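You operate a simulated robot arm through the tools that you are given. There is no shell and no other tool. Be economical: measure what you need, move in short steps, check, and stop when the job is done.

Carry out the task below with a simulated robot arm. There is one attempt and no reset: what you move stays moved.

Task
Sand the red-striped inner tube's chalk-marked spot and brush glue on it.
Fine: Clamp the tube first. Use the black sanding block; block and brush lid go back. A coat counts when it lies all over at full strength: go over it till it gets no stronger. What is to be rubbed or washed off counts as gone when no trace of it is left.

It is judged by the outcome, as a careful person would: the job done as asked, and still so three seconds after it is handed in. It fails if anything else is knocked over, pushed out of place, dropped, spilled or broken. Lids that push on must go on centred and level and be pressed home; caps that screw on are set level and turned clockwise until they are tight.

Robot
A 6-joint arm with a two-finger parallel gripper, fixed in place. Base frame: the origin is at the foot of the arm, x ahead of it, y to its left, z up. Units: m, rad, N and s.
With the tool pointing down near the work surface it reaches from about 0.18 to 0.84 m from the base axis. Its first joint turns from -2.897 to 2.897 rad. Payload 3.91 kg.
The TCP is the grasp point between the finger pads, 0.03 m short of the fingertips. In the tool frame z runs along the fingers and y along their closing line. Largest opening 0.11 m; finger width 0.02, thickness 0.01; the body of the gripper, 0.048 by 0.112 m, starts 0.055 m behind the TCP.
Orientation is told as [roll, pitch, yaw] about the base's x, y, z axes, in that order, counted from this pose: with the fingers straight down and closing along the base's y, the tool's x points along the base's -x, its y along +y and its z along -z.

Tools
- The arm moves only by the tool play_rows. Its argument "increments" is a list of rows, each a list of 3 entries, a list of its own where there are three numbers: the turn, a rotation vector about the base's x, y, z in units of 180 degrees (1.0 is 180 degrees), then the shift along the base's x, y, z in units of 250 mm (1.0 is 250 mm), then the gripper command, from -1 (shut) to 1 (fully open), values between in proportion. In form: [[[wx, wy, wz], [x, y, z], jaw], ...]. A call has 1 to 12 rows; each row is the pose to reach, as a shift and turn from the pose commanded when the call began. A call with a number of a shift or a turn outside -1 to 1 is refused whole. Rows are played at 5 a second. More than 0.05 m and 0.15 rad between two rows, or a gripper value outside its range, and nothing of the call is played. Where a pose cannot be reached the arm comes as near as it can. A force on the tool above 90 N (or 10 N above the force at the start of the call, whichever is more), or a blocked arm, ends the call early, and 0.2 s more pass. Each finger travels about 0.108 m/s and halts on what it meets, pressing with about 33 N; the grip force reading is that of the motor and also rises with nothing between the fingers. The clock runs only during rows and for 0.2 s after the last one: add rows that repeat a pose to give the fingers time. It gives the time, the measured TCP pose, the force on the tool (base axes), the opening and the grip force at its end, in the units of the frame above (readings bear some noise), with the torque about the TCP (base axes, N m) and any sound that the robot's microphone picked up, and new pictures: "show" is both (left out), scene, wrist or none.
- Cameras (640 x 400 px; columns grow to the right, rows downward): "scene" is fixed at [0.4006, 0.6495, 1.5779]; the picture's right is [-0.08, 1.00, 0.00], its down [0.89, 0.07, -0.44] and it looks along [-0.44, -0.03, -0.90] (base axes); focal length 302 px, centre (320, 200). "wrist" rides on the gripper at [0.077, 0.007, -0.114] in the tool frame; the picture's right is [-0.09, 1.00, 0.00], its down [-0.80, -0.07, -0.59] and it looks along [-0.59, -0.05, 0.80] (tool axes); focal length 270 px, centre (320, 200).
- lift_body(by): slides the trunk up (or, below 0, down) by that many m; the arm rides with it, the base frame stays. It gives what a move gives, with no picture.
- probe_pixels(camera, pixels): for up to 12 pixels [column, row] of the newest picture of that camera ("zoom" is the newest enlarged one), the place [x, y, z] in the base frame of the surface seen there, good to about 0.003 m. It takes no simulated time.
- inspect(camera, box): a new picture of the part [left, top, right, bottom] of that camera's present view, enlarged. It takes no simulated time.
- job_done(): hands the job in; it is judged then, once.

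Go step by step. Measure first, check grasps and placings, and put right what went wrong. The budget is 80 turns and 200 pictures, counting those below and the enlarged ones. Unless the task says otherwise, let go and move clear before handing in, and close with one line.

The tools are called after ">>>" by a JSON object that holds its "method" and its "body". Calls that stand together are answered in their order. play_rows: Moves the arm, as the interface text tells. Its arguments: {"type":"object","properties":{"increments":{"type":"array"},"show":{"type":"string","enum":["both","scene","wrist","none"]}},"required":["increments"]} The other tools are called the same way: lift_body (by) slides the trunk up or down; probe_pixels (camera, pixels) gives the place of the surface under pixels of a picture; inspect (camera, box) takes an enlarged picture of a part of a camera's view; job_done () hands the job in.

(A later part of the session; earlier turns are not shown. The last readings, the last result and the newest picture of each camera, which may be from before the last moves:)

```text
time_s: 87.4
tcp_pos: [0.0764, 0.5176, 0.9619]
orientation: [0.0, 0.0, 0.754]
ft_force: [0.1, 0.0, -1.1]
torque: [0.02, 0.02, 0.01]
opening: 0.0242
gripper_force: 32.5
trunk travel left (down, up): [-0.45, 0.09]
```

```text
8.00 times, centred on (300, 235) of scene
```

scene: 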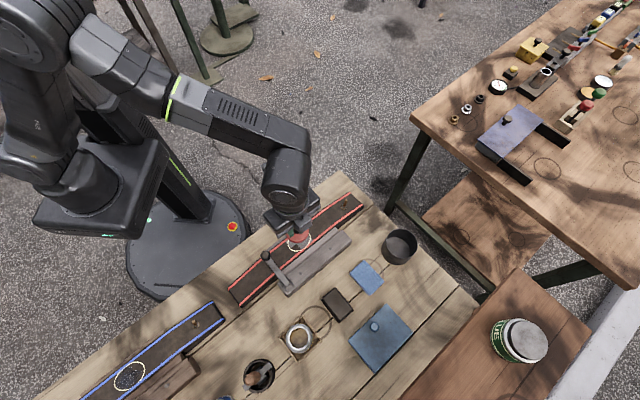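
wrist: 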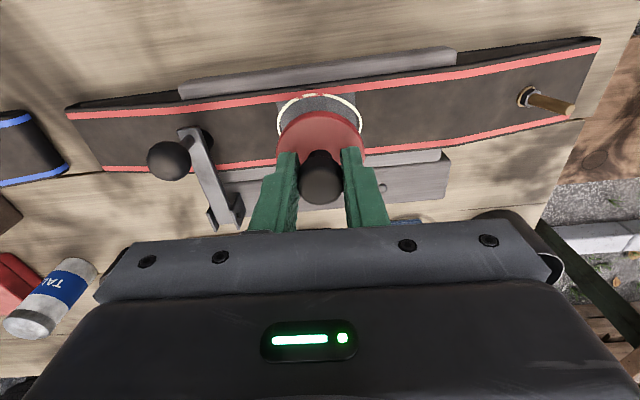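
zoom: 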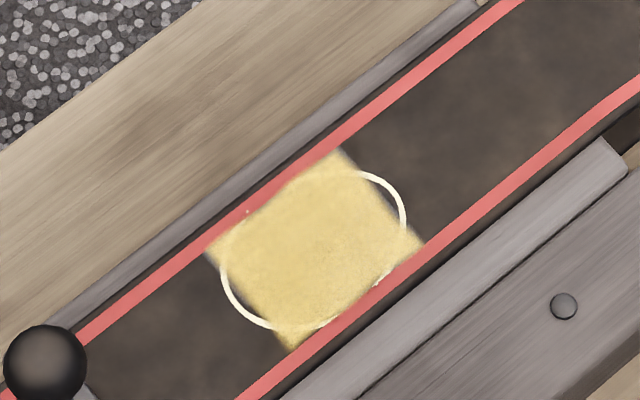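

A yellow glue coat now covers the whole marked patch. I'll go over it again (slightly firmer) and see whether it gets any stronger.

>>> {"method": "play_rows", "body": {"increments": [[[0, 0, 0], [0.12, 0.1, -0.05], -1], [[0, 0, 0], [0.24, 0.17, -0.12], -1], [[0, 0, 0], [0.307, 0.125, -0.2], -1], [[0, 0, 0], [0.307, 0.125, -0.253], -1], [[0, 0, 0], [0.242, 0.195, -0.253], -1], [[0, 0, 0], [0.176, 0.2655, -0.253], -1], [[0, 0, 0], [0.209, 0.307, -0.253], -1], [[0, 0, 0], [0.28, 0.231, -0.253], -1], [[0, 0, 0], [0.351, 0.155, -0.253], -1], [[0, 0, 0], [0.391, 0.193, -0.253], -1], [[0, 0, 0], [0.32, 0.269, -0.253], -1], [[0, 0, 0], [0.249, 0.345, -0.253], -1]], "show": "none"}}

>>> {"method": "play_rows", "body": {"increments": [[[0, 0, 0], [0.044, 0.03, 0], -1], [[0, 0, 0], [0.109, -0.04, 0], -1], [[0, 0, 0], [0.175, -0.11, 0], -1], [[0, 0, 0], [0.084, -0.13, 0], -1], [[0, 0, 0], [0.025, -0.185, 0], -1], [[0, 0, 0], [-0.04, -0.115, 0], -1], [[0, 0, 0], [0.02, -0.06, 0], -1], [[0, 0, 0], [0.077, -0.005, 0], -1], [[0, 0, 0], [0.051, -0.095, 0], -1], [[0, 0, 0], [0.051, -0.095, 0.1], -1], [[0, 0, 0], [-0.07, -0.19, 0.2], -1], [[0, 0, 0], [-0.19, -0.29, 0.25], -1]], "show": "none"}}

>>> {"method": "inspect", "body": {"camera": "scene", "box": [270, 210, 330, 260]}}

```text
time_s: 90.0
tcp_pos: [0.1374, 0.6016, 0.8969]
orientation: [0.002, 0.001, 0.754]
ft_force: [8.3, -6.2, 16.1]
torque: [-0.37, -0.52, 0.0]
opening: 0.0236
gripper_force: 33.1
trunk travel left (down, up): [-0.45, 0.09]
```

```text
time_s: 92.6
tcp_pos: [0.0905, 0.5244, 0.9611]
orientation: [0.0, 0.0, 0.754]
ft_force: [0.3, -0.3, -0.4]
torque: [-0.01, -0.01, 0.01]
opening: 0.0238
gripper_force: 33.1
trunk travel left (down, up): [-0.45, 0.09]
```

```text
8.00 times, centred on (300, 235) of scene
```

zoom: 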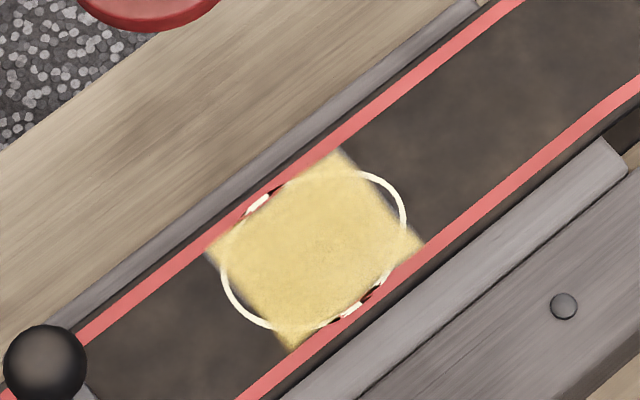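

>>> {"method": "inspect", "body": {"camera": "scene", "box": [287, 226, 325, 256]}}

```text
13.33 times, centred on (306, 241) of scene
```

zoom: 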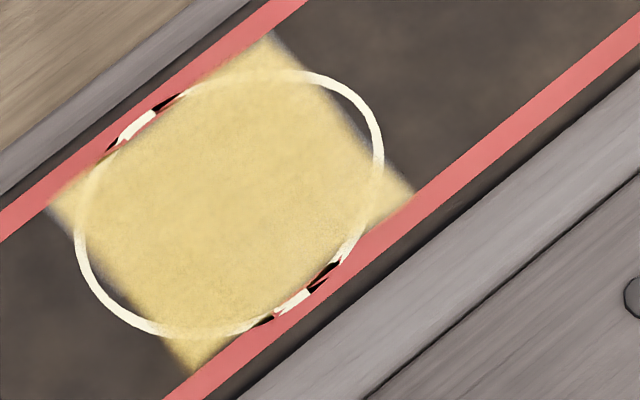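

The coat looks even; one more round with emphasis on the border to be sure it has reached full strength.

>>> {"method": "play_rows", "body": {"increments": [[[0, 0, 0], [0.12, 0.06, -0.08], -1], [[0, 0, 0], [0.22, 0.07, -0.16], -1], [[0, 0, 0], [0.248, 0.07, -0.22], -1], [[0, 0, 0], [0.248, 0.07, -0.252], -1], [[0, 0, 0], [0.183, 0.14, -0.252], -1], [[0, 0, 0], [0.117, 0.2105, -0.252], -1], [[0, 0, 0], [0.1645, 0.277, -0.252], -1], [[0, 0, 0], [0.234, 0.32, -0.252], -1], [[0, 0, 0], [0.299, 0.25, -0.252], -1], [[0, 0, 0], [0.365, 0.1795, -0.252], -1], [[0, 0, 0], [0.3175, 0.113, -0.252], -1], [[0, 0, 0], [0.248, 0.07, -0.252], -1]], "show": "none"}}

>>> {"method": "play_rows", "body": {"increments": [[[0, 0, 0], [0.018, 0.039, 0], -1], [[0, 0, 0], [-0.036, 0.098, 0], -1], [[0, 0, 0], [-0.102, 0.168, 0], -1], [[0, 0, 0], [-0.043, 0.222, 0], -1], [[0, 0, 0], [0.022, 0.152, 0], -1], [[0, 0, 0], [0.088, 0.082, 0], -1], [[0, 0, 0], [-0.007, 0.125, 0], -1], [[0, 0, 0], [-0.007, 0.125, 0.12], -1], [[0, 0, 0], [-0.1, 0.04, 0.2], -1], [[0, 0, 0], [-0.2, -0.04, 0.26], -1], [[0, 0, 0], [-0.25, -0.07, 0.26], -1]], "show": "none"}}

>>> {"method": "inspect", "body": {"camera": "scene", "box": [287, 226, 325, 256]}}

```text
time_s: 95.2
tcp_pos: [0.1556, 0.5448, 0.8964]
orientation: [-0.001, 0.0, 0.754]
ft_force: [3.5, 1.4, 10.9]
torque: [0.05, -0.3, 0.01]
opening: 0.0237
gripper_force: 33.0
trunk travel left (down, up): [-0.45, 0.09]
```

```text
time_s: 97.6
tcp_pos: [0.0909, 0.5267, 0.9599]
orientation: [0.0, 0.001, 0.753]
ft_force: [-0.4, 0.5, -1.7]
torque: [0.0, -0.04, 0.0]
opening: 0.0234
gripper_force: 32.6
trunk travel left (down, up): [-0.45, 0.09]
```

```text
13.33 times, centred on (306, 241) of scene
```

zoom: 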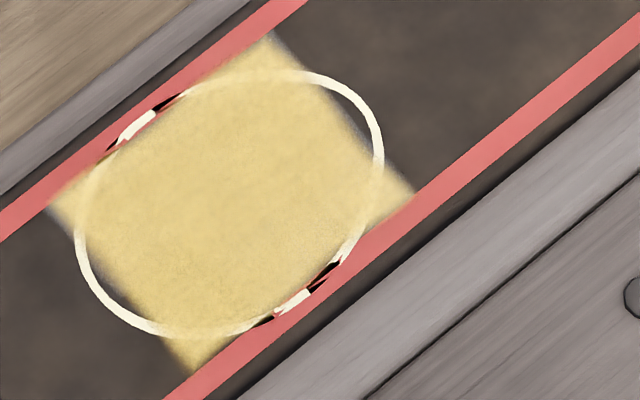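

No further change: the coat is at full strength. Now I carry the brush lid back over the tin.

>>> {"method": "play_rows", "body": {"increments": [[[0, 0, 0], [0, 0, 0.12], -1], [[0, 0, 0], [0.16, 0.04, 0.12], -1], [[0, 0, 0], [0.32, 0.08, 0.12], -1], [[0, 0, 0], [0.48, 0.12, 0.12], -1], [[0, 0, 0], [0.64, 0.16, 0.12], -1], [[0, 0, 0], [0.8, 0.2, 0.12], -1], [[0, 0, 0], [0.96, 0.24, 0.12], -1]], "show": "none"}}

>>> {"method": "play_rows", "body": {"increments": [[[0, 0, 0], [0.1, 0.023, 0], -1], [[0, 0, 0], [0.193, 0.046, 0], -1], [[0, 0, 0], [0.193, 0.046, -0.06], -1], [[0, 0, 0], [0.193, 0.046, -0.06], -1], [[0, 0, 0], [0.193, 0.046, -0.06], -1]]}}

>>> {"method": "inspect", "body": {"camera": "wrist", "box": [240, 40, 400, 220]}}

```text
time_s: 99.2
tcp_pos: [0.3316, 0.5893, 0.989]
orientation: [0.0, -0.001, 0.755]
ft_force: [0.2, -0.9, 0.3]
torque: [0.03, 0.01, -0.01]
opening: 0.024
gripper_force: 32.9
trunk travel left (down, up): [-0.45, 0.09]
```

```text
time_s: 100.4
tcp_pos: [0.3802, 0.5999, 0.9746]
orientation: [0.001, 0.0, 0.754]
ft_force: [-0.2, 0.3, -0.5]
torque: [0.02, -0.01, -0.02]
opening: 0.0238
gripper_force: 32.7
trunk travel left (down, up): [-0.45, 0.09]
```

scene: 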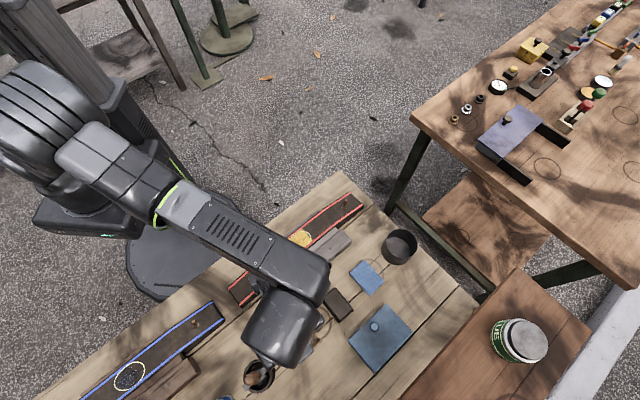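
wrist: 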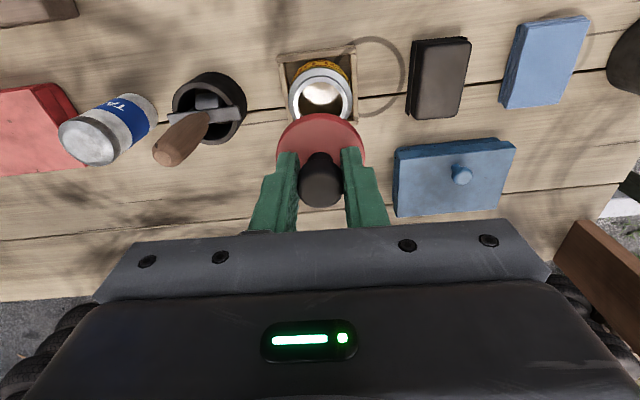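

```text
2.22 times, centred on (320, 130) of wrist
```

zoom: 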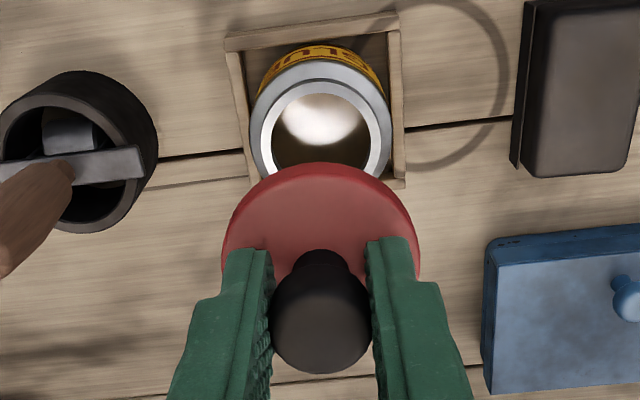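

The tin and lid line up just as when I lifted it. I'll lower straight down, slowly at the end.

>>> {"method": "play_rows", "body": {"increments": [[[0, 0, 0], [0, 0, -0.1], -1], [[0, 0, 0], [0, 0, -0.2], -1], [[0, 0, 0], [0, 0, -0.3], -1], [[0, 0, 0], [0, 0, -0.36], -1], [[0, 0, 0], [0, 0, -0.39], -1], [[0, 0, 0], [0, 0, -0.403], -1], [[0, 0, 0], [0, 0, -0.411], -1], [[0, 0, 0], [0, 0, -0.415], -1]], "show": "wrist"}}

```text
time_s: 102.2
tcp_pos: [0.3795, 0.6002, 0.8712]
orientation: [0.001, -0.001, 0.755]
ft_force: [0.3, 0.6, -0.3]
torque: [0.04, -0.01, -0.02]
opening: 0.0235
gripper_force: 32.8
trunk travel left (down, up): [-0.45, 0.09]
```

wrist: 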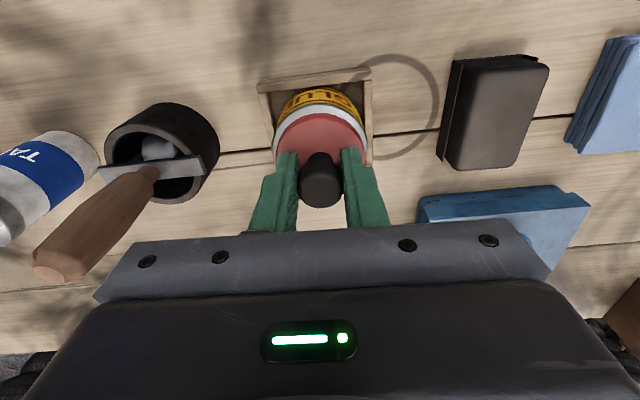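

>>> {"method": "play_rows", "body": {"increments": [[[0, 0, 0], [0, 0, -0.004], -1], [[0, 0, 0], [0, 0, -0.008], -1], [[0, 0, 0], [0, 0, -0.012], -1]], "show": "none"}}

```text
time_s: 103.0
tcp_pos: [0.379, 0.5993, 0.8704]
orientation: [0.0, -0.002, 0.753]
ft_force: [0.3, 0.5, 10.0]
torque: [-0.18, 0.03, 0.0]
opening: 0.0235
gripper_force: 33.0
trunk travel left (down, up): [-0.45, 0.09]
```

Seated with 10 N. I'll press a bit more, then open, rise, close and push the knob's top to be sure it's home.

>>> {"method": "play_rows", "body": {"increments": [[[0, 0, 0], [0, 0, -0.005], -1], [[0, 0, 0], [0, 0, -0.008], -1], [[0, 0, 0], [0, 0, 0], -1], [[0, 0, 0], [0, 0, 0.002], -0.3], [[0, 0, 0], [0, 0, 0.002], 0], [[0, 0, 0], [0, 0, 0.002], 0], [[0, 0, 0], [0, 0, 0.12], 0], [[0, 0, 0], [0, 0, 0.22], 0], [[0, 0, 0], [0, 0, 0.22], -1], [[0, 0, 0], [0, 0, 0.22], -1], [[0, 0, 0], [0, 0, 0.22], -1]], "show": "wrist"}}

>>> {"method": "inspect", "body": {"camera": "wrist", "box": [240, 40, 400, 220]}}

```text
time_s: 105.4
tcp_pos: [0.3822, 0.5987, 0.925]
orientation: [0.0, -0.001, 0.754]
ft_force: [-0.4, 0.0, 0.8]
torque: [-0.01, -0.01, 0.04]
opening: 0.0
gripper_force: 32.9
trunk travel left (down, up): [-0.45, 0.09]
```

wrist: 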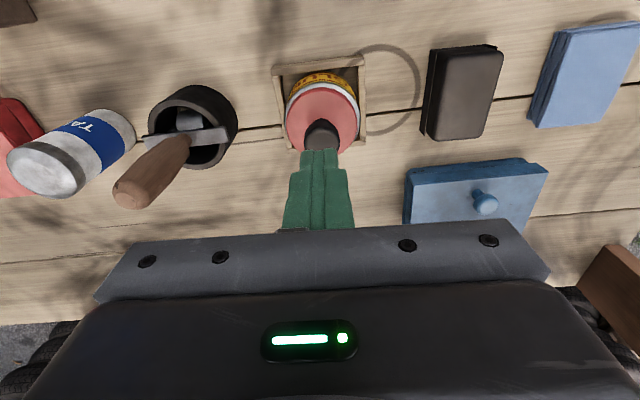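

```text
2.22 times, centred on (320, 130) of wrist
```

zoom: 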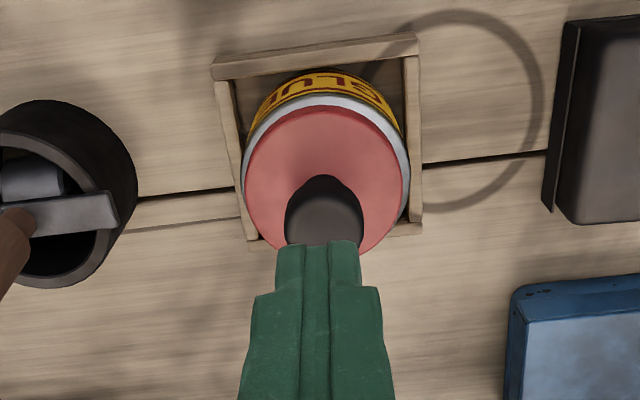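

I'll press the knob's top down with the closed fingertips.

>>> {"method": "play_rows", "body": {"increments": [[[0, 0, 0], [0, 0, -0.05], -1], [[0, 0, 0], [0, 0, -0.085], -1], [[0, 0, 0], [0, 0, -0.095], -1], [[0, 0, 0], [0, 0, -0.1], -1], [[0, 0, 0], [0, 0, -0.106], -1]], "show": "none"}}

```text
time_s: 106.6
tcp_pos: [0.3811, 0.5993, 0.9016]
orientation: [0.003, -0.006, 0.753]
ft_force: [0.6, 0.6, 17.3]
torque: [-0.01, -0.01, 0.01]
opening: 0.0005
gripper_force: 32.6
trunk travel left (down, up): [-0.45, 0.09]
```

Knob top is at z≈0.871, same as originally. A firmer press, then lift and withdraw so I can see all.

>>> {"method": "play_rows", "body": {"increments": [[[0, 0, 0], [0, 0, -0.012], -1], [[0, 0, 0], [0, 0, -0.02], -1]], "show": "none"}}

>>> {"method": "play_rows", "body": {"increments": [[[0, 0, 0], [0, 0, 0.12], -1], [[0, 0, 0], [0, 0, 0.3], -1], [[0, 0, 0], [-0.12, -0.08, 0.42], -1], [[0, 0, 0], [-0.26, -0.16, 0.5], 0], [[0, 0, 0], [-0.4, -0.24, 0.6], 0], [[0, 0, 0], [-0.55, -0.3, 0.7], 0], [[0, 0, 0], [-0.7, -0.36, 0.75], 0], [[0, 0, 0], [-0.85, -0.4, 0.75], 0], [[0, 0, 0], [-1.0, -0.44, 0.75], 0]]}}

>>> {"method": "inspect", "body": {"camera": "scene", "box": [240, 200, 400, 320]}}

>>> {"method": "inspect", "body": {"camera": "scene", "box": [260, 280, 380, 370]}}

```text
time_s: 107.2
tcp_pos: [0.3801, 0.5993, 0.9002]
orientation: [0.004, -0.012, 0.754]
ft_force: [4.6, 1.5, 50.4]
torque: [-0.01, -0.08, 0.03]
opening: 0.0
gripper_force: 32.6
trunk travel left (down, up): [-0.45, 0.09]
```

```text
time_s: 109.2
tcp_pos: [0.1291, 0.4892, 1.0826]
orientation: [-0.001, 0.0, 0.754]
ft_force: [0.0, -0.9, 0.4]
torque: [0.0, -0.01, 0.02]
opening: 0.055
gripper_force: 0.1
trunk travel left (down, up): [-0.45, 0.09]
```

scene: 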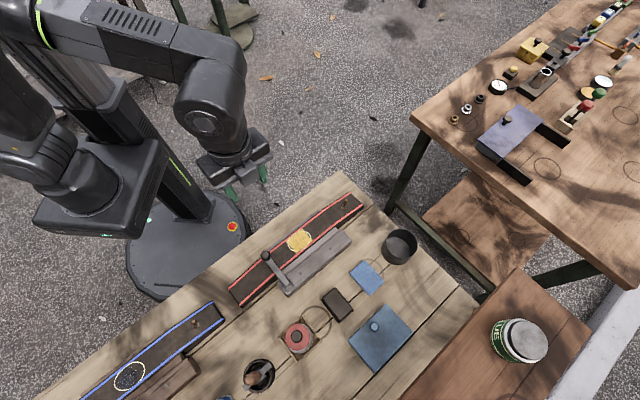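
wrist: 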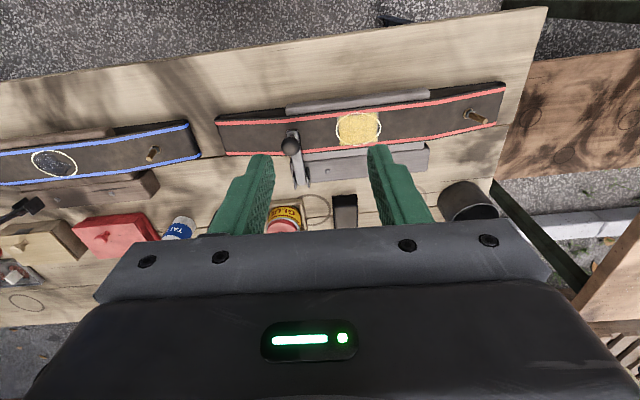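

```text
3.33 times, centred on (320, 260) of scene
```

zoom: 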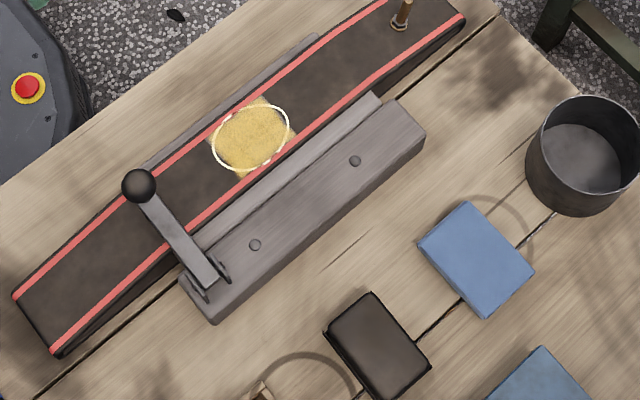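

```text
4.44 times, centred on (320, 325) of scene
```

zoom: 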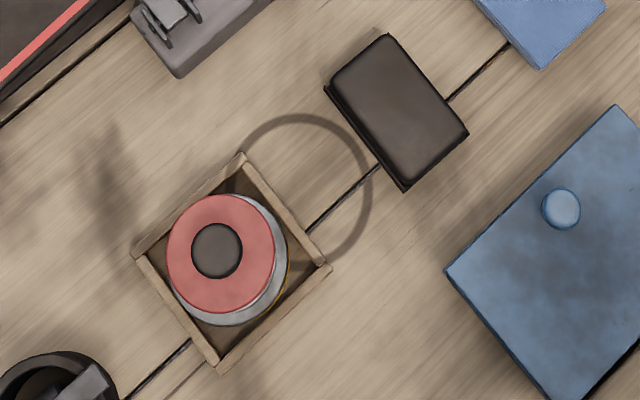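

The lid appears shifted to the upper-left on the tin (zoom: lid centre (220,253), rim showing at lower right). Let me measure it.

>>> {"method": "inspect", "body": {"camera": "scene", "box": [280, 318, 320, 356]}}

>>> {"method": "inspect", "body": {"camera": "wrist", "box": [255, 190, 315, 235]}}

```text
10.53 times, centred on (300, 337) of scene
```

zoom: 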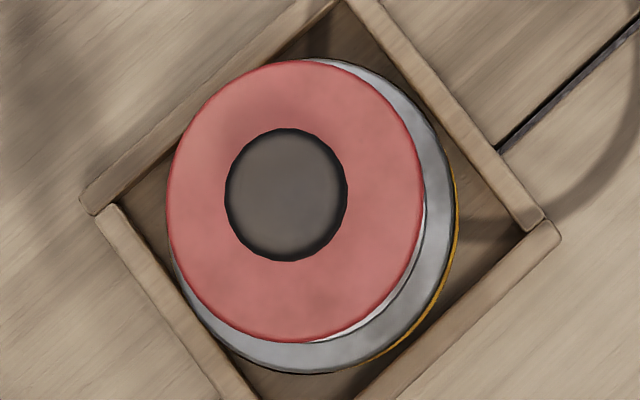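

```text
8.89 times, centred on (285, 212) of wrist
```

zoom: 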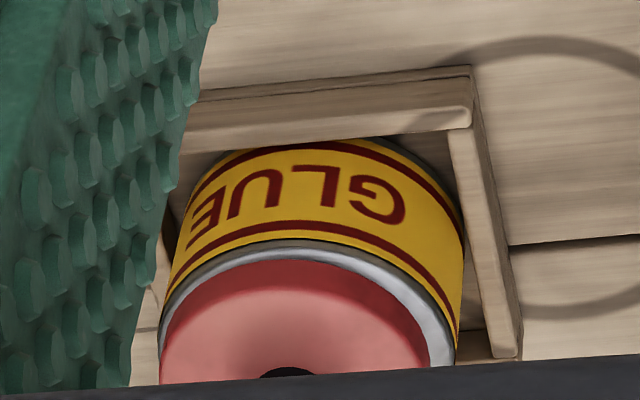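

The lid sits about 5 mm off-centre toward the robot (it slid in the grip while brushing). I'll go back over the tin, measure, and reseat it.

>>> {"method": "play_rows", "body": {"increments": [[[0, 0, 0], [0.15, 0.07, 0], 0], [[0, 0, 0], [0.3, 0.14, 0], 0], [[0, 0, 0], [0.45, 0.21, 0], 0], [[0, 0, 0], [0.6, 0.28, -0.1], 0], [[0, 0, 0], [0.75, 0.35, -0.2], 0], [[0, 0, 0], [0.88, 0.4, -0.3], 0], [[0, 0, 0], [1.0, 0.44, -0.4], 0], [[0, 0, 0], [1.0, 0.44, -0.4], 0]], "show": "wrist"}}

>>> {"method": "inspect", "body": {"camera": "wrist", "box": [270, 50, 370, 140]}}

```text
time_s: 111.0
tcp_pos: [0.3769, 0.5984, 0.9787]
orientation: [0.0, -0.001, 0.754]
ft_force: [0.6, 0.4, 0.8]
torque: [-0.01, -0.03, -0.01]
opening: 0.0552
gripper_force: 0.1
trunk travel left (down, up): [-0.45, 0.09]
```

wrist: 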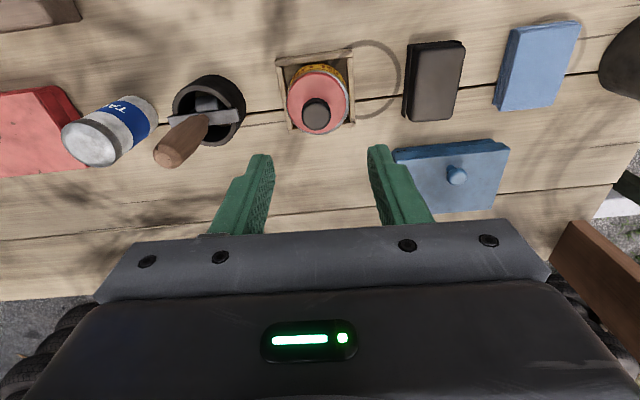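

```text
4.44 times, centred on (320, 95) of wrist
```

zoom: 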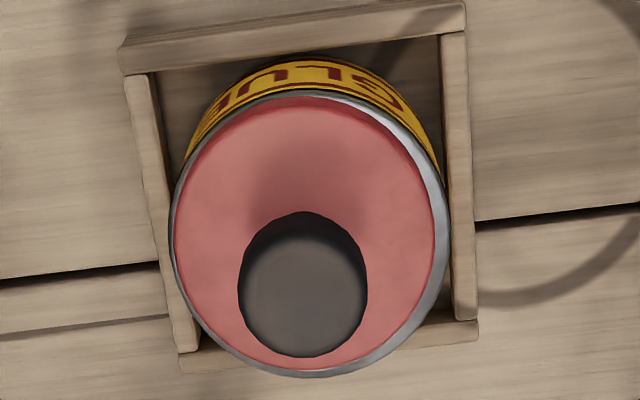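

>>> {"method": "probe_pixels", "body": {"camera": "wrist", "pixels": [[289, 104], [344, 99], [315, 74], [317, 131], [316, 115], [303, 115], [329, 113], [316, 102], [316, 127], [300, 90], [335, 85], [348, 99]]}}

```text
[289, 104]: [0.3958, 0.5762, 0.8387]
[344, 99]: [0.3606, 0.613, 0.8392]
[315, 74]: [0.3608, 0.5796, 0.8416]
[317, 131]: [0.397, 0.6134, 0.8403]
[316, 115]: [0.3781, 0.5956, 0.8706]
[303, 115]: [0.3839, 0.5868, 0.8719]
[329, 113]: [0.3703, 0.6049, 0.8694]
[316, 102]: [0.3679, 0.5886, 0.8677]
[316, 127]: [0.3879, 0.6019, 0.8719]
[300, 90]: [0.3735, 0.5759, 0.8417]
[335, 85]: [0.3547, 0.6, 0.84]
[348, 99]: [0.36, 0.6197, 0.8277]
```

Lid and knob are displaced about (−0.003,−0.004), i.e. 5 mm. I'll regrip the knob where it is, lift 8 mm, move it back by that much, and lower again.

>>> {"method": "play_rows", "body": {"increments": [[[0, 0, 0], [-0.01, -0.017, -0.15], 0], [[0, 0, 0], [-0.01, -0.017, -0.3], 0], [[0, 0, 0], [-0.01, -0.017, -0.4], 0], [[0, 0, 0], [-0.01, -0.017, -0.428], 0], [[0, 0, 0], [-0.01, -0.017, -0.428], -0.5], [[0, 0, 0], [-0.01, -0.017, -0.428], -1], [[0, 0, 0], [-0.01, -0.017, -0.428], -1], [[0, 0, 0], [-0.01, -0.017, -0.428], -1], [[0, 0, 0], [-0.01, -0.017, -0.396], -1], [[0, 0, 0], [0, 0.0, -0.396], -1], [[0, 0, 0], [0, 0.0, -0.396], -1]], "show": "wrist"}}

>>> {"method": "inspect", "body": {"camera": "wrist", "box": [260, 70, 380, 170]}}

```text
time_s: 113.4
tcp_pos: [0.379, 0.5993, 0.8826]
orientation: [0.0, 0.0, 0.753]
ft_force: [-0.6, 0.1, -0.7]
torque: [0.01, 0.01, 0.02]
opening: 0.0238
gripper_force: 33.3
trunk travel left (down, up): [-0.45, 0.09]
```

wrist: 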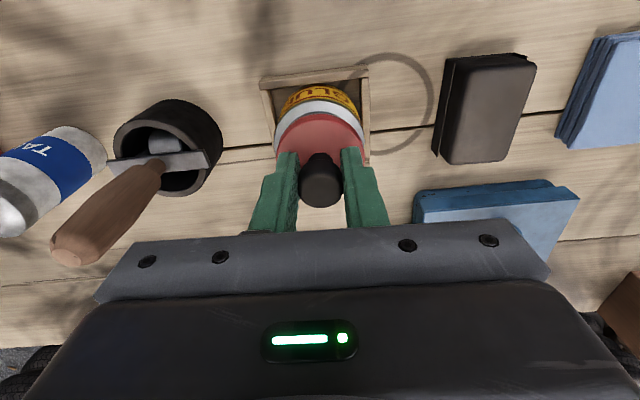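

```text
4.00 times, centred on (320, 120) of wrist
```

zoom: 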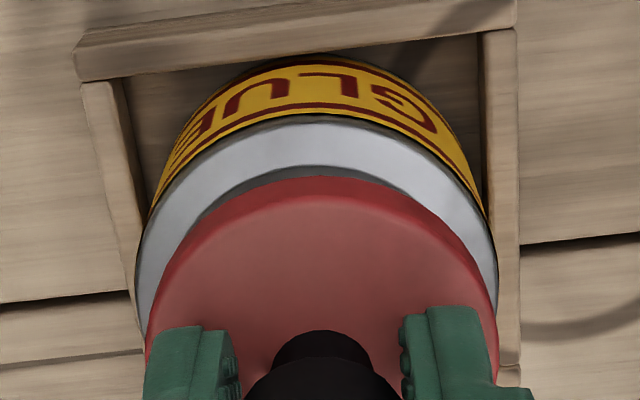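

The lid looks centred again. I'll lower it in small steps and read the contact.

>>> {"method": "play_rows", "body": {"increments": [[[0, 0, 0], [0, 0, -0.016], -1], [[0, 0, 0], [0, 0, -0.028], -1], [[0, 0, 0], [0, 0, -0.034], -1], [[0, 0, 0], [0, 0, -0.04], -1]], "show": "none"}}

```text
time_s: 114.4
tcp_pos: [0.3794, 0.5995, 0.8718]
orientation: [0.001, -0.002, 0.754]
ft_force: [0.9, -1.1, 6.4]
torque: [-0.18, 0.06, 0.01]
opening: 0.0237
gripper_force: 33.0
trunk travel left (down, up): [-0.45, 0.09]
```

Touching with 6 N. I'll press slightly, open, and rise to compare the seating with the original view.

>>> {"method": "play_rows", "body": {"increments": [[[0, 0, 0], [0, 0, -0.008], -1], [[0, 0, 0], [0, 0, 0.0], -1], [[0, 0, 0], [0, 0, 0.0], -0.3], [[0, 0, 0], [0, 0, 0.0], 0], [[0, 0, 0], [0, 0, 0.0], 0], [[0, 0, 0], [0, 0, 0.15], 0], [[0, 0, 0], [0, 0, 0.3], 0], [[0, 0, 0], [0, 0, 0.436], 0], [[0, 0, 0], [0, 0, 0.436], 0]], "show": "wrist"}}

>>> {"method": "inspect", "body": {"camera": "wrist", "box": [270, 50, 370, 140]}}

>>> {"method": "probe_pixels", "body": {"camera": "wrist", "pixels": [[290, 100], [345, 97], [318, 72], [319, 129], [318, 113], [305, 112], [330, 112], [318, 101], [318, 125]]}}

```text
time_s: 116.4
tcp_pos: [0.3794, 0.5976, 0.9794]
orientation: [0.001, 0.0, 0.753]
ft_force: [0.0, -0.6, 0.0]
torque: [-0.02, 0.0, 0.03]
opening: 0.0552
gripper_force: 0.0
trunk travel left (down, up): [-0.45, 0.09]
```

wrist: 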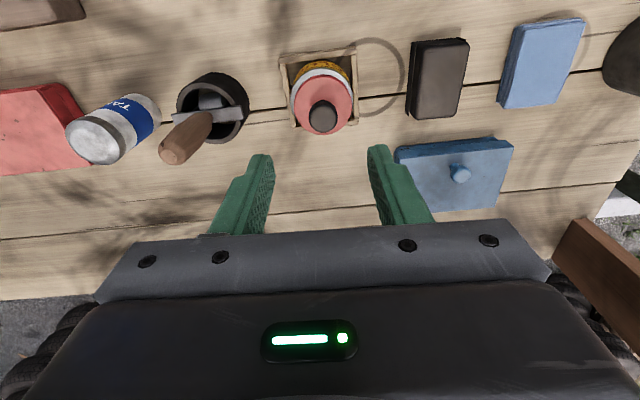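

```text
4.44 times, centred on (320, 95) of wrist
```

zoom: 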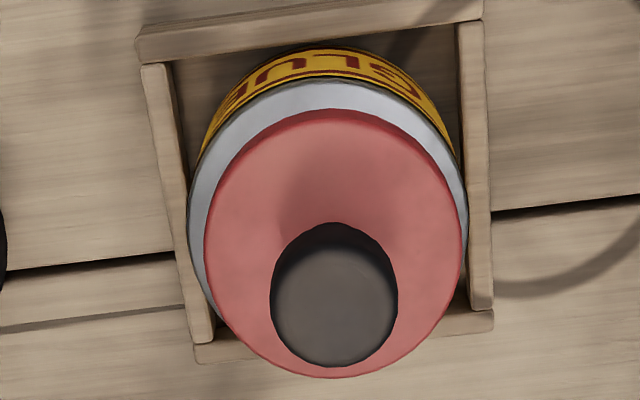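

```text
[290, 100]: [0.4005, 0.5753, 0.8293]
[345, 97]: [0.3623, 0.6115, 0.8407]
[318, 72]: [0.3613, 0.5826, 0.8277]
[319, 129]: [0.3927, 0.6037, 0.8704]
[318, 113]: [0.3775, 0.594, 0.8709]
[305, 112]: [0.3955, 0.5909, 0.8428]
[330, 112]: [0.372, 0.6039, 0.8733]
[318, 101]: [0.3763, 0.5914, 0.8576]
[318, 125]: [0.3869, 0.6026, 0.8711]
```

Now the lid is ~1.5 mm too far right/outward (rim 15 px at left vs 3 px at right). I'll regrip, lift slightly, correct by (+0.0004,−0.0019), and set down again.

>>> {"method": "play_rows", "body": {"increments": [[[0, 0, 0], [0, 0, -0.2], 0], [[0, 0, 0], [0, 0, -0.38], 0], [[0, 0, 0], [0, 0, -0.428], 0], [[0, 0, 0], [0, 0, -0.428], -0.6], [[0, 0, 0], [0, 0, -0.428], -1], [[0, 0, 0], [0, 0, -0.428], -1], [[0, 0, 0], [0, 0, -0.404], -1], [[0, 0, 0], [0.0016, -0.0076, -0.404], -1], [[0, 0, 0], [0.0016, -0.0076, -0.42], -1], [[0, 0, 0], [0.0016, -0.0076, -0.43], -1], [[0, 0, 0], [0.0016, -0.0076, -0.436], -1], [[0, 0, 0], [0.0016, -0.0076, -0.44], -1]], "show": "none"}}

>>> {"method": "play_rows", "body": {"increments": [[[0, 0, 0], [0, 0, 0.003], -0.3], [[0, 0, 0], [0, 0, 0.003], 0], [[0, 0, 0], [0, 0, 0.003], 0], [[0, 0, 0], [0, 0, 0.15], 0], [[0, 0, 0], [0, 0, 0.3], 0], [[0, 0, 0], [0, 0.0, 0.44], 0], [[0, 0, 0], [0, 0, 0.44], 0]], "show": "wrist"}}

>>> {"method": "inspect", "body": {"camera": "wrist", "box": [270, 50, 370, 140]}}

```text
time_s: 119.0
tcp_pos: [0.3795, 0.5979, 0.8736]
orientation: [0.002, -0.006, 0.755]
ft_force: [3.0, 1.6, 19.0]
torque: [-0.2, -0.05, -0.04]
opening: 0.0235
gripper_force: 33.2
trunk travel left (down, up): [-0.45, 0.09]
```

```text
time_s: 120.6
tcp_pos: [0.3794, 0.5978, 0.9819]
orientation: [0.0, 0.0, 0.755]
ft_force: [-0.2, 0.4, -0.1]
torque: [-0.01, 0.04, 0.02]
opening: 0.0552
gripper_force: 0.2
trunk travel left (down, up): [-0.45, 0.09]
```

wrist: 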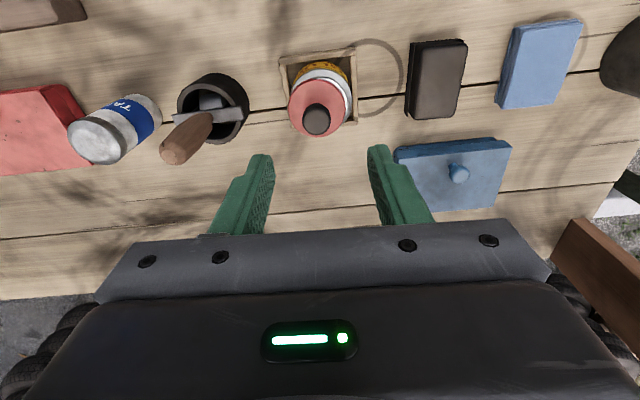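

```text
4.44 times, centred on (320, 95) of wrist
```

zoom: 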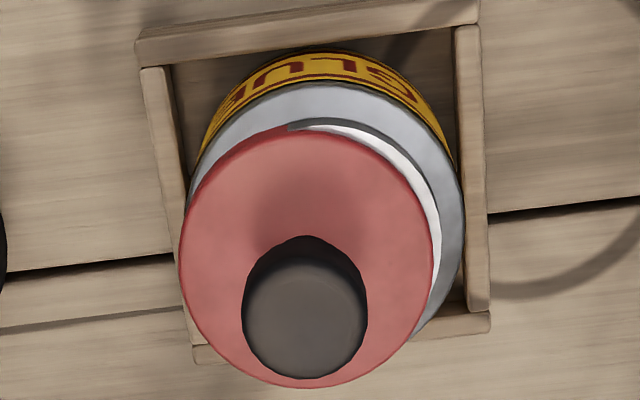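

Worse: the lid is now off to the left and outward (white inner lip visible at right). I'll regrip exactly at the knob's present place, lift to the height of my first reference picture, and align by picture before lowering.

>>> {"method": "play_rows", "body": {"increments": [[[0, 0, 0], [0.019, 0.003, -0.2], 0], [[0, 0, 0], [0.019, 0.003, -0.38], 0], [[0, 0, 0], [0.019, 0.003, -0.425], 0], [[0, 0, 0], [0.019, 0.003, -0.425], -0.4], [[0, 0, 0], [0.019, 0.003, -0.425], -0.6], [[0, 0, 0], [0.019, 0.003, -0.425], -1], [[0, 0, 0], [0.019, 0.003, -0.425], -1], [[0, 0, 0], [0.019, 0.003, -0.38], -1], [[0, 0, 0], [0.019, 0.003, -0.334], -1], [[0, 0, 0], [0.019, 0.003, -0.334], -1]], "show": "wrist"}}

>>> {"method": "inspect", "body": {"camera": "wrist", "box": [240, 60, 400, 220]}}

```text
refused: row 1 steps farther than a row can; nothing moved
```

```text
2.50 times, centred on (320, 140) of wrist
```

zoom: 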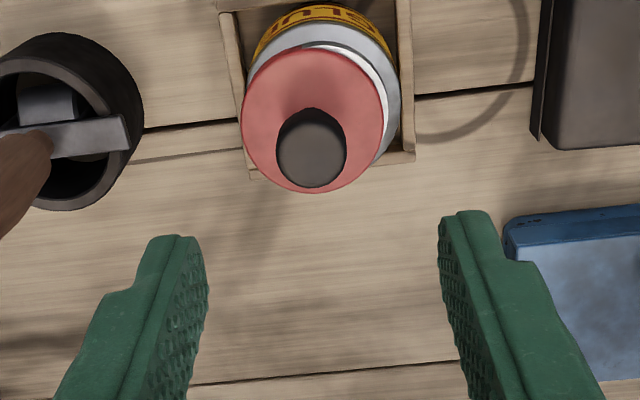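

>>> {"method": "play_rows", "body": {"increments": [[[0, 0, 0], [0.019, 0.003, -0.14], 0], [[0, 0, 0], [0.019, 0.003, -0.28], 0], [[0, 0, 0], [0.019, 0.003, -0.39], 0], [[0, 0, 0], [0.019, 0.003, -0.425], 0], [[0, 0, 0], [0.019, 0.003, -0.425], -0.4], [[0, 0, 0], [0.019, 0.003, -0.425], -0.6], [[0, 0, 0], [0.019, 0.003, -0.425], -1], [[0, 0, 0], [0.019, 0.003, -0.425], -1], [[0, 0, 0], [0.019, 0.003, -0.38], -1], [[0, 0, 0], [0.019, 0.003, -0.334], -1], [[0, 0, 0], [0.019, 0.003, -0.334], -1]], "show": "wrist"}}

>>> {"method": "inspect", "body": {"camera": "wrist", "box": [240, 60, 400, 220]}}

```text
time_s: 123.0
tcp_pos: [0.3839, 0.5985, 0.8998]
orientation: [0.001, 0.0, 0.753]
ft_force: [-0.5, 0.0, -0.1]
torque: [-0.03, -0.02, 0.02]
opening: 0.0234
gripper_force: 33.3
trunk travel left (down, up): [-0.45, 0.09]
```

wrist: 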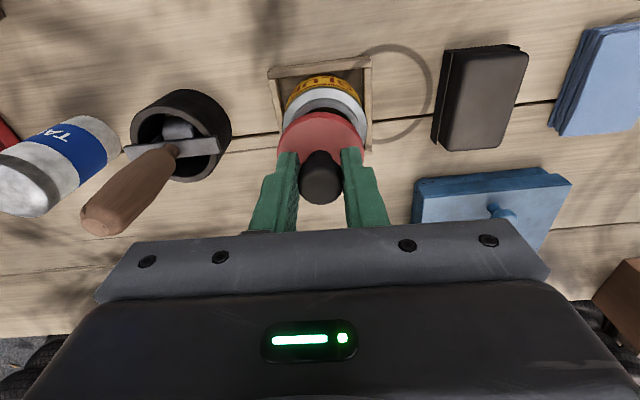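

```text
2.50 times, centred on (320, 140) of wrist
```

zoom: 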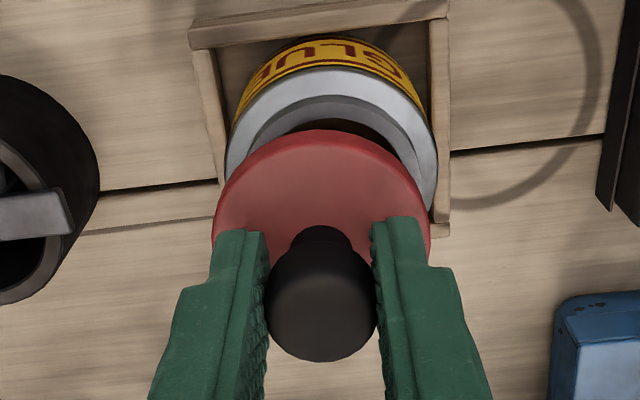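

Relative to the reference picture, the lid sits identically in the grip but the tin appears 12 px right and ~18 px up (zoom), so I shift by (−0.0061,−0.0012) and verify.

>>> {"method": "play_rows", "body": {"increments": [[[0, 0, 0], [-0.012, -0.0023, 0], -1], [[0, 0, 0], [-0.0242, -0.0046, 0], -1], [[0, 0, 0], [-0.0242, -0.0046, 0], -1]], "show": "none"}}

>>> {"method": "inspect", "body": {"camera": "wrist", "box": [240, 60, 400, 220]}}

```text
time_s: 123.8
tcp_pos: [0.3789, 0.5986, 0.8974]
orientation: [-0.001, 0.001, 0.756]
ft_force: [0.2, -0.2, 0.3]
torque: [0.04, 0.02, 0.0]
opening: 0.0234
gripper_force: 32.8
trunk travel left (down, up): [-0.45, 0.09]
```

```text
2.50 times, centred on (320, 140) of wrist
```

zoom: 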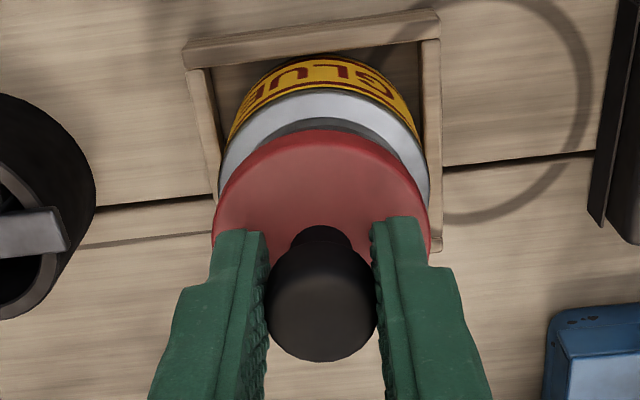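

Very near the reference; a last +1 mm along the tube direction, then lower gently.

>>> {"method": "play_rows", "body": {"increments": [[[0, 0, 0], [-0.0028, 0.003, 0], -1], [[0, 0, 0], [-0.0028, 0.003, -0.05], -1], [[0, 0, 0], [-0.0028, 0.003, -0.08], -1], [[0, 0, 0], [-0.0028, 0.003, -0.09], -1], [[0, 0, 0], [-0.0028, 0.003, -0.094], -1], [[0, 0, 0], [-0.0028, 0.003, -0.098], -1]], "show": "none"}}

>>> {"method": "inspect", "body": {"camera": "wrist", "box": [240, 60, 400, 220]}}

```text
time_s: 125.2
tcp_pos: [0.3777, 0.5976, 0.8738]
orientation: [0.0, -0.004, 0.753]
ft_force: [-2.1, -2.5, 17.0]
torque: [-0.3, 0.16, -0.08]
opening: 0.0234
gripper_force: 32.7
trunk travel left (down, up): [-0.45, 0.09]
```

```text
2.50 times, centred on (320, 140) of wrist
```

zoom: 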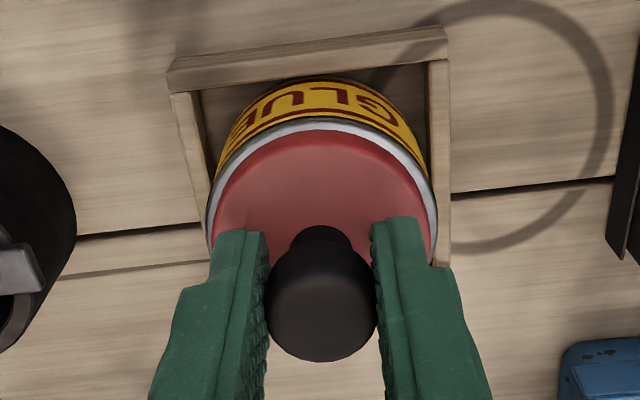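

Seated symmetrically now (rim 206–437, lid 212–430). I'll press while gripped, open, and press from the top again.

>>> {"method": "play_rows", "body": {"increments": [[[0, 0, 0], [0, 0, -0.008], -1], [[0, 0, 0], [0, 0, -0.014], -1], [[0, 0, 0], [0, 0, -0.002], -1], [[0, 0, 0], [0, 0, -0.002], -0.45], [[0, 0, 0], [0, 0, -0.002], -0.2], [[0, 0, 0], [0, 0, -0.002], 0], [[0, 0, 0], [0, 0, 0.12], 0], [[0, 0, 0], [0, 0, 0.25], 0], [[0, 0, 0], [0, 0, 0.433], 0], [[0, 0, 0], [0, 0, 0.433], 0]], "show": "wrist"}}

>>> {"method": "inspect", "body": {"camera": "wrist", "box": [270, 50, 370, 140]}}

```text
time_s: 127.4
tcp_pos: [0.3799, 0.5979, 0.9808]
orientation: [-0.001, -0.001, 0.753]
ft_force: [0.0, -0.3, 0.3]
torque: [0.0, 0.0, 0.0]
opening: 0.0548
gripper_force: 0.1
trunk travel left (down, up): [-0.45, 0.09]
```

wrist: 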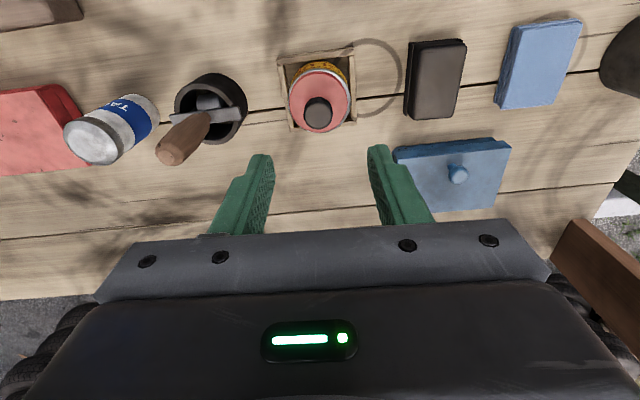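

```text
4.44 times, centred on (320, 95) of wrist
```

zoom: 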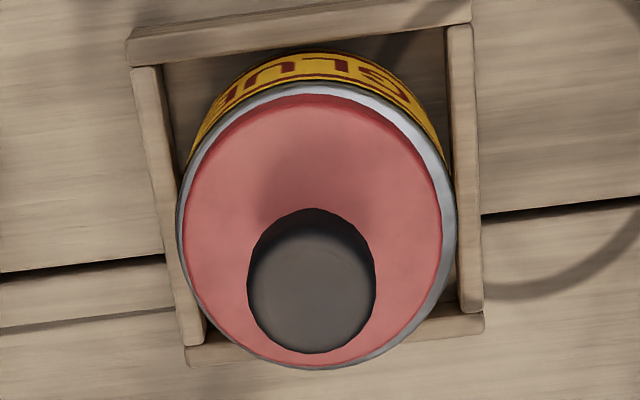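

Laterally good, but compared with the original view the lid is still ~2 mm toward the robot (top rim 13 px instead of 24). I'll regrip at the knob, lift 5 mm, shift 2 mm outward, and lower with a press.

>>> {"method": "play_rows", "body": {"increments": [[[0, 0, 0], [0.0044, -0.0048, -0.15], 0], [[0, 0, 0], [0.0044, -0.0048, -0.3], 0], [[0, 0, 0], [0.0044, -0.0048, -0.4], 0], [[0, 0, 0], [0.0044, -0.0048, -0.429], 0], [[0, 0, 0], [0.0044, -0.0048, -0.429], -0.5], [[0, 0, 0], [0.0044, -0.0048, -0.429], -1], [[0, 0, 0], [0.0044, -0.0048, -0.429], -1], [[0, 0, 0], [0.0044, -0.0048, -0.409], -1], [[0, 0, 0], [0.0094, 0.0019, -0.409], -1], [[0, 0, 0], [0.0094, 0.0019, -0.425], -1], [[0, 0, 0], [0.0094, 0.0019, -0.433], -1], [[0, 0, 0], [0.0094, 0.0019, -0.44], -1]], "show": "none"}}

>>> {"method": "play_rows", "body": {"increments": [[[0, 0, 0], [0, 0, -0.004], -1], [[0, 0, 0], [0, 0, 0.006], -0.45], [[0, 0, 0], [0, 0, 0.006], -0.2], [[0, 0, 0], [0, 0, 0.006], 0], [[0, 0, 0], [0, 0, 0.15], 0], [[0, 0, 0], [0, 0, 0.3], 0], [[0, 0, 0], [0, 0, 0.44], 0], [[0, 0, 0], [0, 0, 0.44], 0]], "show": "none"}}

>>> {"method": "inspect", "body": {"camera": "wrist", "box": [270, 50, 370, 140]}}

```text
time_s: 130.0
tcp_pos: [0.3797, 0.5994, 0.8718]
orientation: [0.0, -0.004, 0.753]
ft_force: [-3.2, -1.3, 14.5]
torque: [-0.29, 0.19, -0.06]
opening: 0.0236
gripper_force: 32.6
trunk travel left (down, up): [-0.45, 0.09]
```

```text
time_s: 131.8
tcp_pos: [0.3811, 0.5963, 0.9797]
orientation: [-0.001, -0.001, 0.754]
ft_force: [-0.2, -0.7, -0.4]
torque: [-0.02, 0.03, -0.02]
opening: 0.0551
gripper_force: 0.0
trunk travel left (down, up): [-0.45, 0.09]
```

```text
4.44 times, centred on (320, 95) of wrist
```

zoom: 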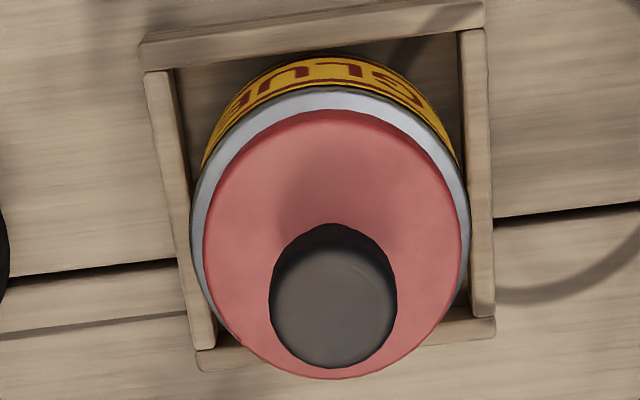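

Now nearly concentric (rim 12/6 px left/right, top 22 vs 24 originally: ≈1 mm). I'll press the knob top firmly to bring it home.

>>> {"method": "play_rows", "body": {"increments": [[[0, 0, 0], [0, 0.012, 0], -1], [[0, 0, 0], [0, 0.012, 0], -1], [[0, 0, 0], [0, 0.012, -0.12], -1], [[0, 0, 0], [0, 0.012, -0.24], -1], [[0, 0, 0], [0, 0.012, -0.3], -1], [[0, 0, 0], [0, 0.012, -0.318], -1], [[0, 0, 0], [0, 0.012, -0.33], -1], [[0, 0, 0], [0, 0.012, -0.342], -1], [[0, 0, 0], [0, 0.012, -0.35], -1]], "show": "none"}}

>>> {"method": "play_rows", "body": {"increments": [[[0, 0, 0], [0, 0, 0.12], -1], [[0, 0, 0], [0, 0, 0.3], -1], [[0, 0, 0], [-0.12, -0.08, 0.42], -1], [[0, 0, 0], [-0.26, -0.16, 0.5], 0], [[0, 0, 0], [-0.4, -0.24, 0.6], 0], [[0, 0, 0], [-0.55, -0.3, 0.7], 0], [[0, 0, 0], [-0.7, -0.36, 0.75], 0], [[0, 0, 0], [-0.85, -0.4, 0.75], 0], [[0, 0, 0], [-1.0, -0.44, 0.75], 0]], "show": "none"}}

>>> {"method": "inspect", "body": {"camera": "scene", "box": [280, 318, 320, 356]}}

>>> {"method": "inspect", "body": {"camera": "scene", "box": [220, 200, 400, 390]}}

```text
time_s: 133.8
tcp_pos: [0.3791, 0.5992, 0.9008]
orientation: [0.004, -0.012, 0.756]
ft_force: [-2.4, 2.0, 49.1]
torque: [-0.05, 0.16, 0.04]
opening: 0.0001
gripper_force: 32.2
trunk travel left (down, up): [-0.45, 0.09]
```

```text
time_s: 135.8
tcp_pos: [0.1316, 0.4873, 1.0768]
orientation: [-0.001, 0.001, 0.756]
ft_force: [-0.4, 0.2, -0.1]
torque: [0.02, -0.01, 0.01]
opening: 0.055
gripper_force: 0.0
trunk travel left (down, up): [-0.45, 0.09]
```

```text
10.53 times, centred on (300, 337) of scene
```

zoom: 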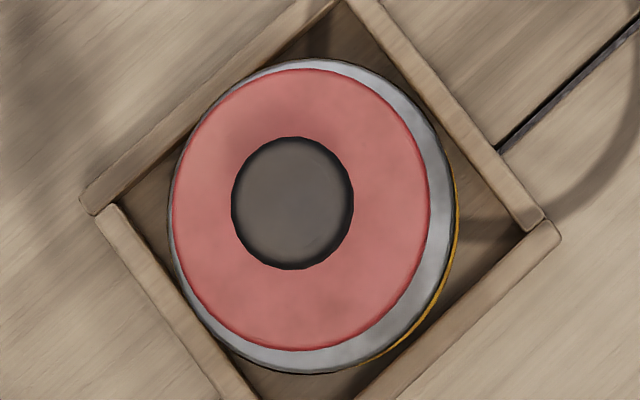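

```text
2.11 times, centred on (310, 295) of scene
5 turns are left
```

zoom: 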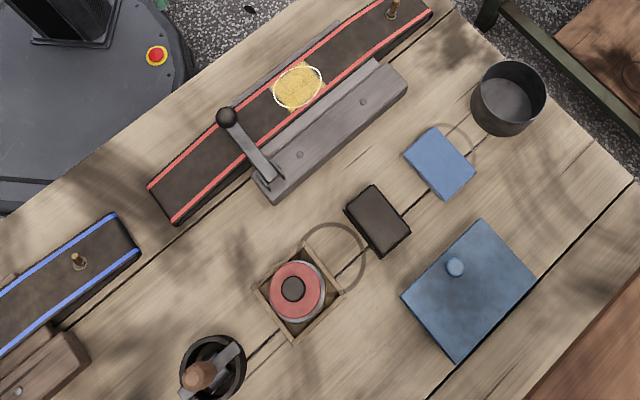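

The top press dragged the lid ~2–3 mm back toward the robot (rim wider at lower right). Height is right (knob top 0.871). I'll go back over it and look once from the wrist before a final gentle re-centring without a top press.

>>> {"method": "play_rows", "body": {"increments": [[[0, 0, 0], [0.15, 0.064, 0], 0], [[0, 0, 0], [0.3, 0.128, 0], 0], [[0, 0, 0], [0.45, 0.192, 0], 0], [[0, 0, 0], [0.6, 0.256, -0.1], 0], [[0, 0, 0], [0.75, 0.32, -0.2], 0], [[0, 0, 0], [0.88, 0.376, -0.3], 0], [[0, 0, 0], [0.996, 0.4256, -0.4], 0], [[0, 0, 0], [0.996, 0.4256, -0.4], 0]], "show": "none"}}

>>> {"method": "inspect", "body": {"camera": "wrist", "box": [270, 50, 370, 140]}}

```text
time_s: 137.6
tcp_pos: [0.3797, 0.5987, 0.9794]
orientation: [0.0, 0.002, 0.754]
ft_force: [-0.3, 0.4, 0.0]
torque: [0.0, -0.01, 0.04]
opening: 0.055
gripper_force: 0.1
trunk travel left (down, up): [-0.45, 0.09]
```

```text
4.44 times, centred on (320, 95) of wrist
4 turns are left
```

zoom: 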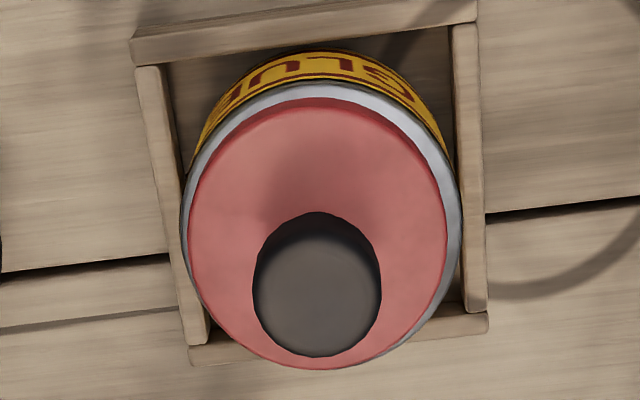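

It's laterally right; only ~1.6 mm toward the robot. Final nudge: grip, lift 4 mm, shift 1.6 mm outward, lower with a gripped press, release and withdraw.

>>> {"method": "play_rows", "body": {"increments": [[[0, 0, 0], [0.0014, -0.0015, -0.15], 0], [[0, 0, 0], [0.0014, -0.0015, -0.3], 0], [[0, 0, 0], [0.0014, -0.0015, -0.4], 0], [[0, 0, 0], [0.0014, -0.0015, -0.428], 0], [[0, 0, 0], [0.0014, -0.0015, -0.428], -0.5], [[0, 0, 0], [0.0014, -0.0015, -0.428], -1], [[0, 0, 0], [0.0014, -0.0015, -0.428], -1], [[0, 0, 0], [0.0014, -0.0015, -0.412], -1], [[0, 0, 0], [0.0053, 0.0038, -0.412], -1], [[0, 0, 0], [0.0053, 0.0038, -0.425], -1], [[0, 0, 0], [0.0053, 0.0038, -0.434], -1], [[0, 0, 0], [0.0053, 0.0038, -0.442], -1]], "show": "none"}}

>>> {"method": "play_rows", "body": {"increments": [[[0, 0, 0], [0, 0, -0.004], -1], [[0, 0, 0], [0, 0, 0.006], -0.45], [[0, 0, 0], [0, 0, 0.006], -0.2], [[0, 0, 0], [0, 0, 0.006], 0], [[0, 0, 0], [0, 0, 0.15], 0], [[0, 0, 0], [0, 0, 0.3], 0], [[0, 0, 0], [0, 0, 0.442], 0], [[0, 0, 0], [0, 0, 0.442], 0]], "show": "none"}}

>>> {"method": "inspect", "body": {"camera": "wrist", "box": [270, 50, 370, 140]}}

```text
time_s: 140.2
tcp_pos: [0.3813, 0.5985, 0.8729]
orientation: [0.001, -0.004, 0.755]
ft_force: [2.3, -1.7, 11.7]
torque: [-0.23, 0.03, -0.05]
opening: 0.0234
gripper_force: 33.3
trunk travel left (down, up): [-0.45, 0.09]
```

```text
time_s: 142.0
tcp_pos: [0.3817, 0.6005, 0.9802]
orientation: [0.0, 0.002, 0.755]
ft_force: [-0.2, -0.4, 0.2]
torque: [0.03, 0.02, 0.02]
opening: 0.0548
gripper_force: 0.0
trunk travel left (down, up): [-0.45, 0.09]
```

```text
4.44 times, centred on (320, 95) of wrist
3 turns are left
```

zoom: 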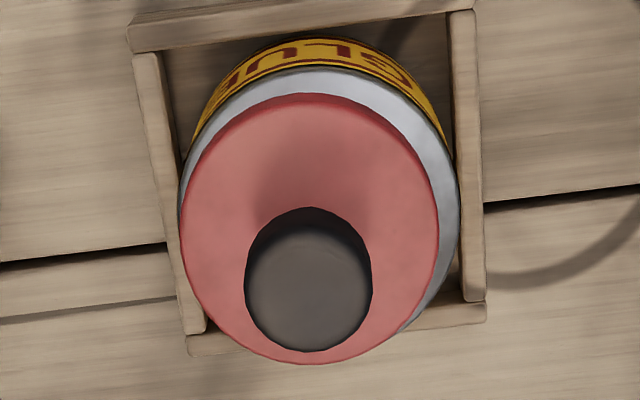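

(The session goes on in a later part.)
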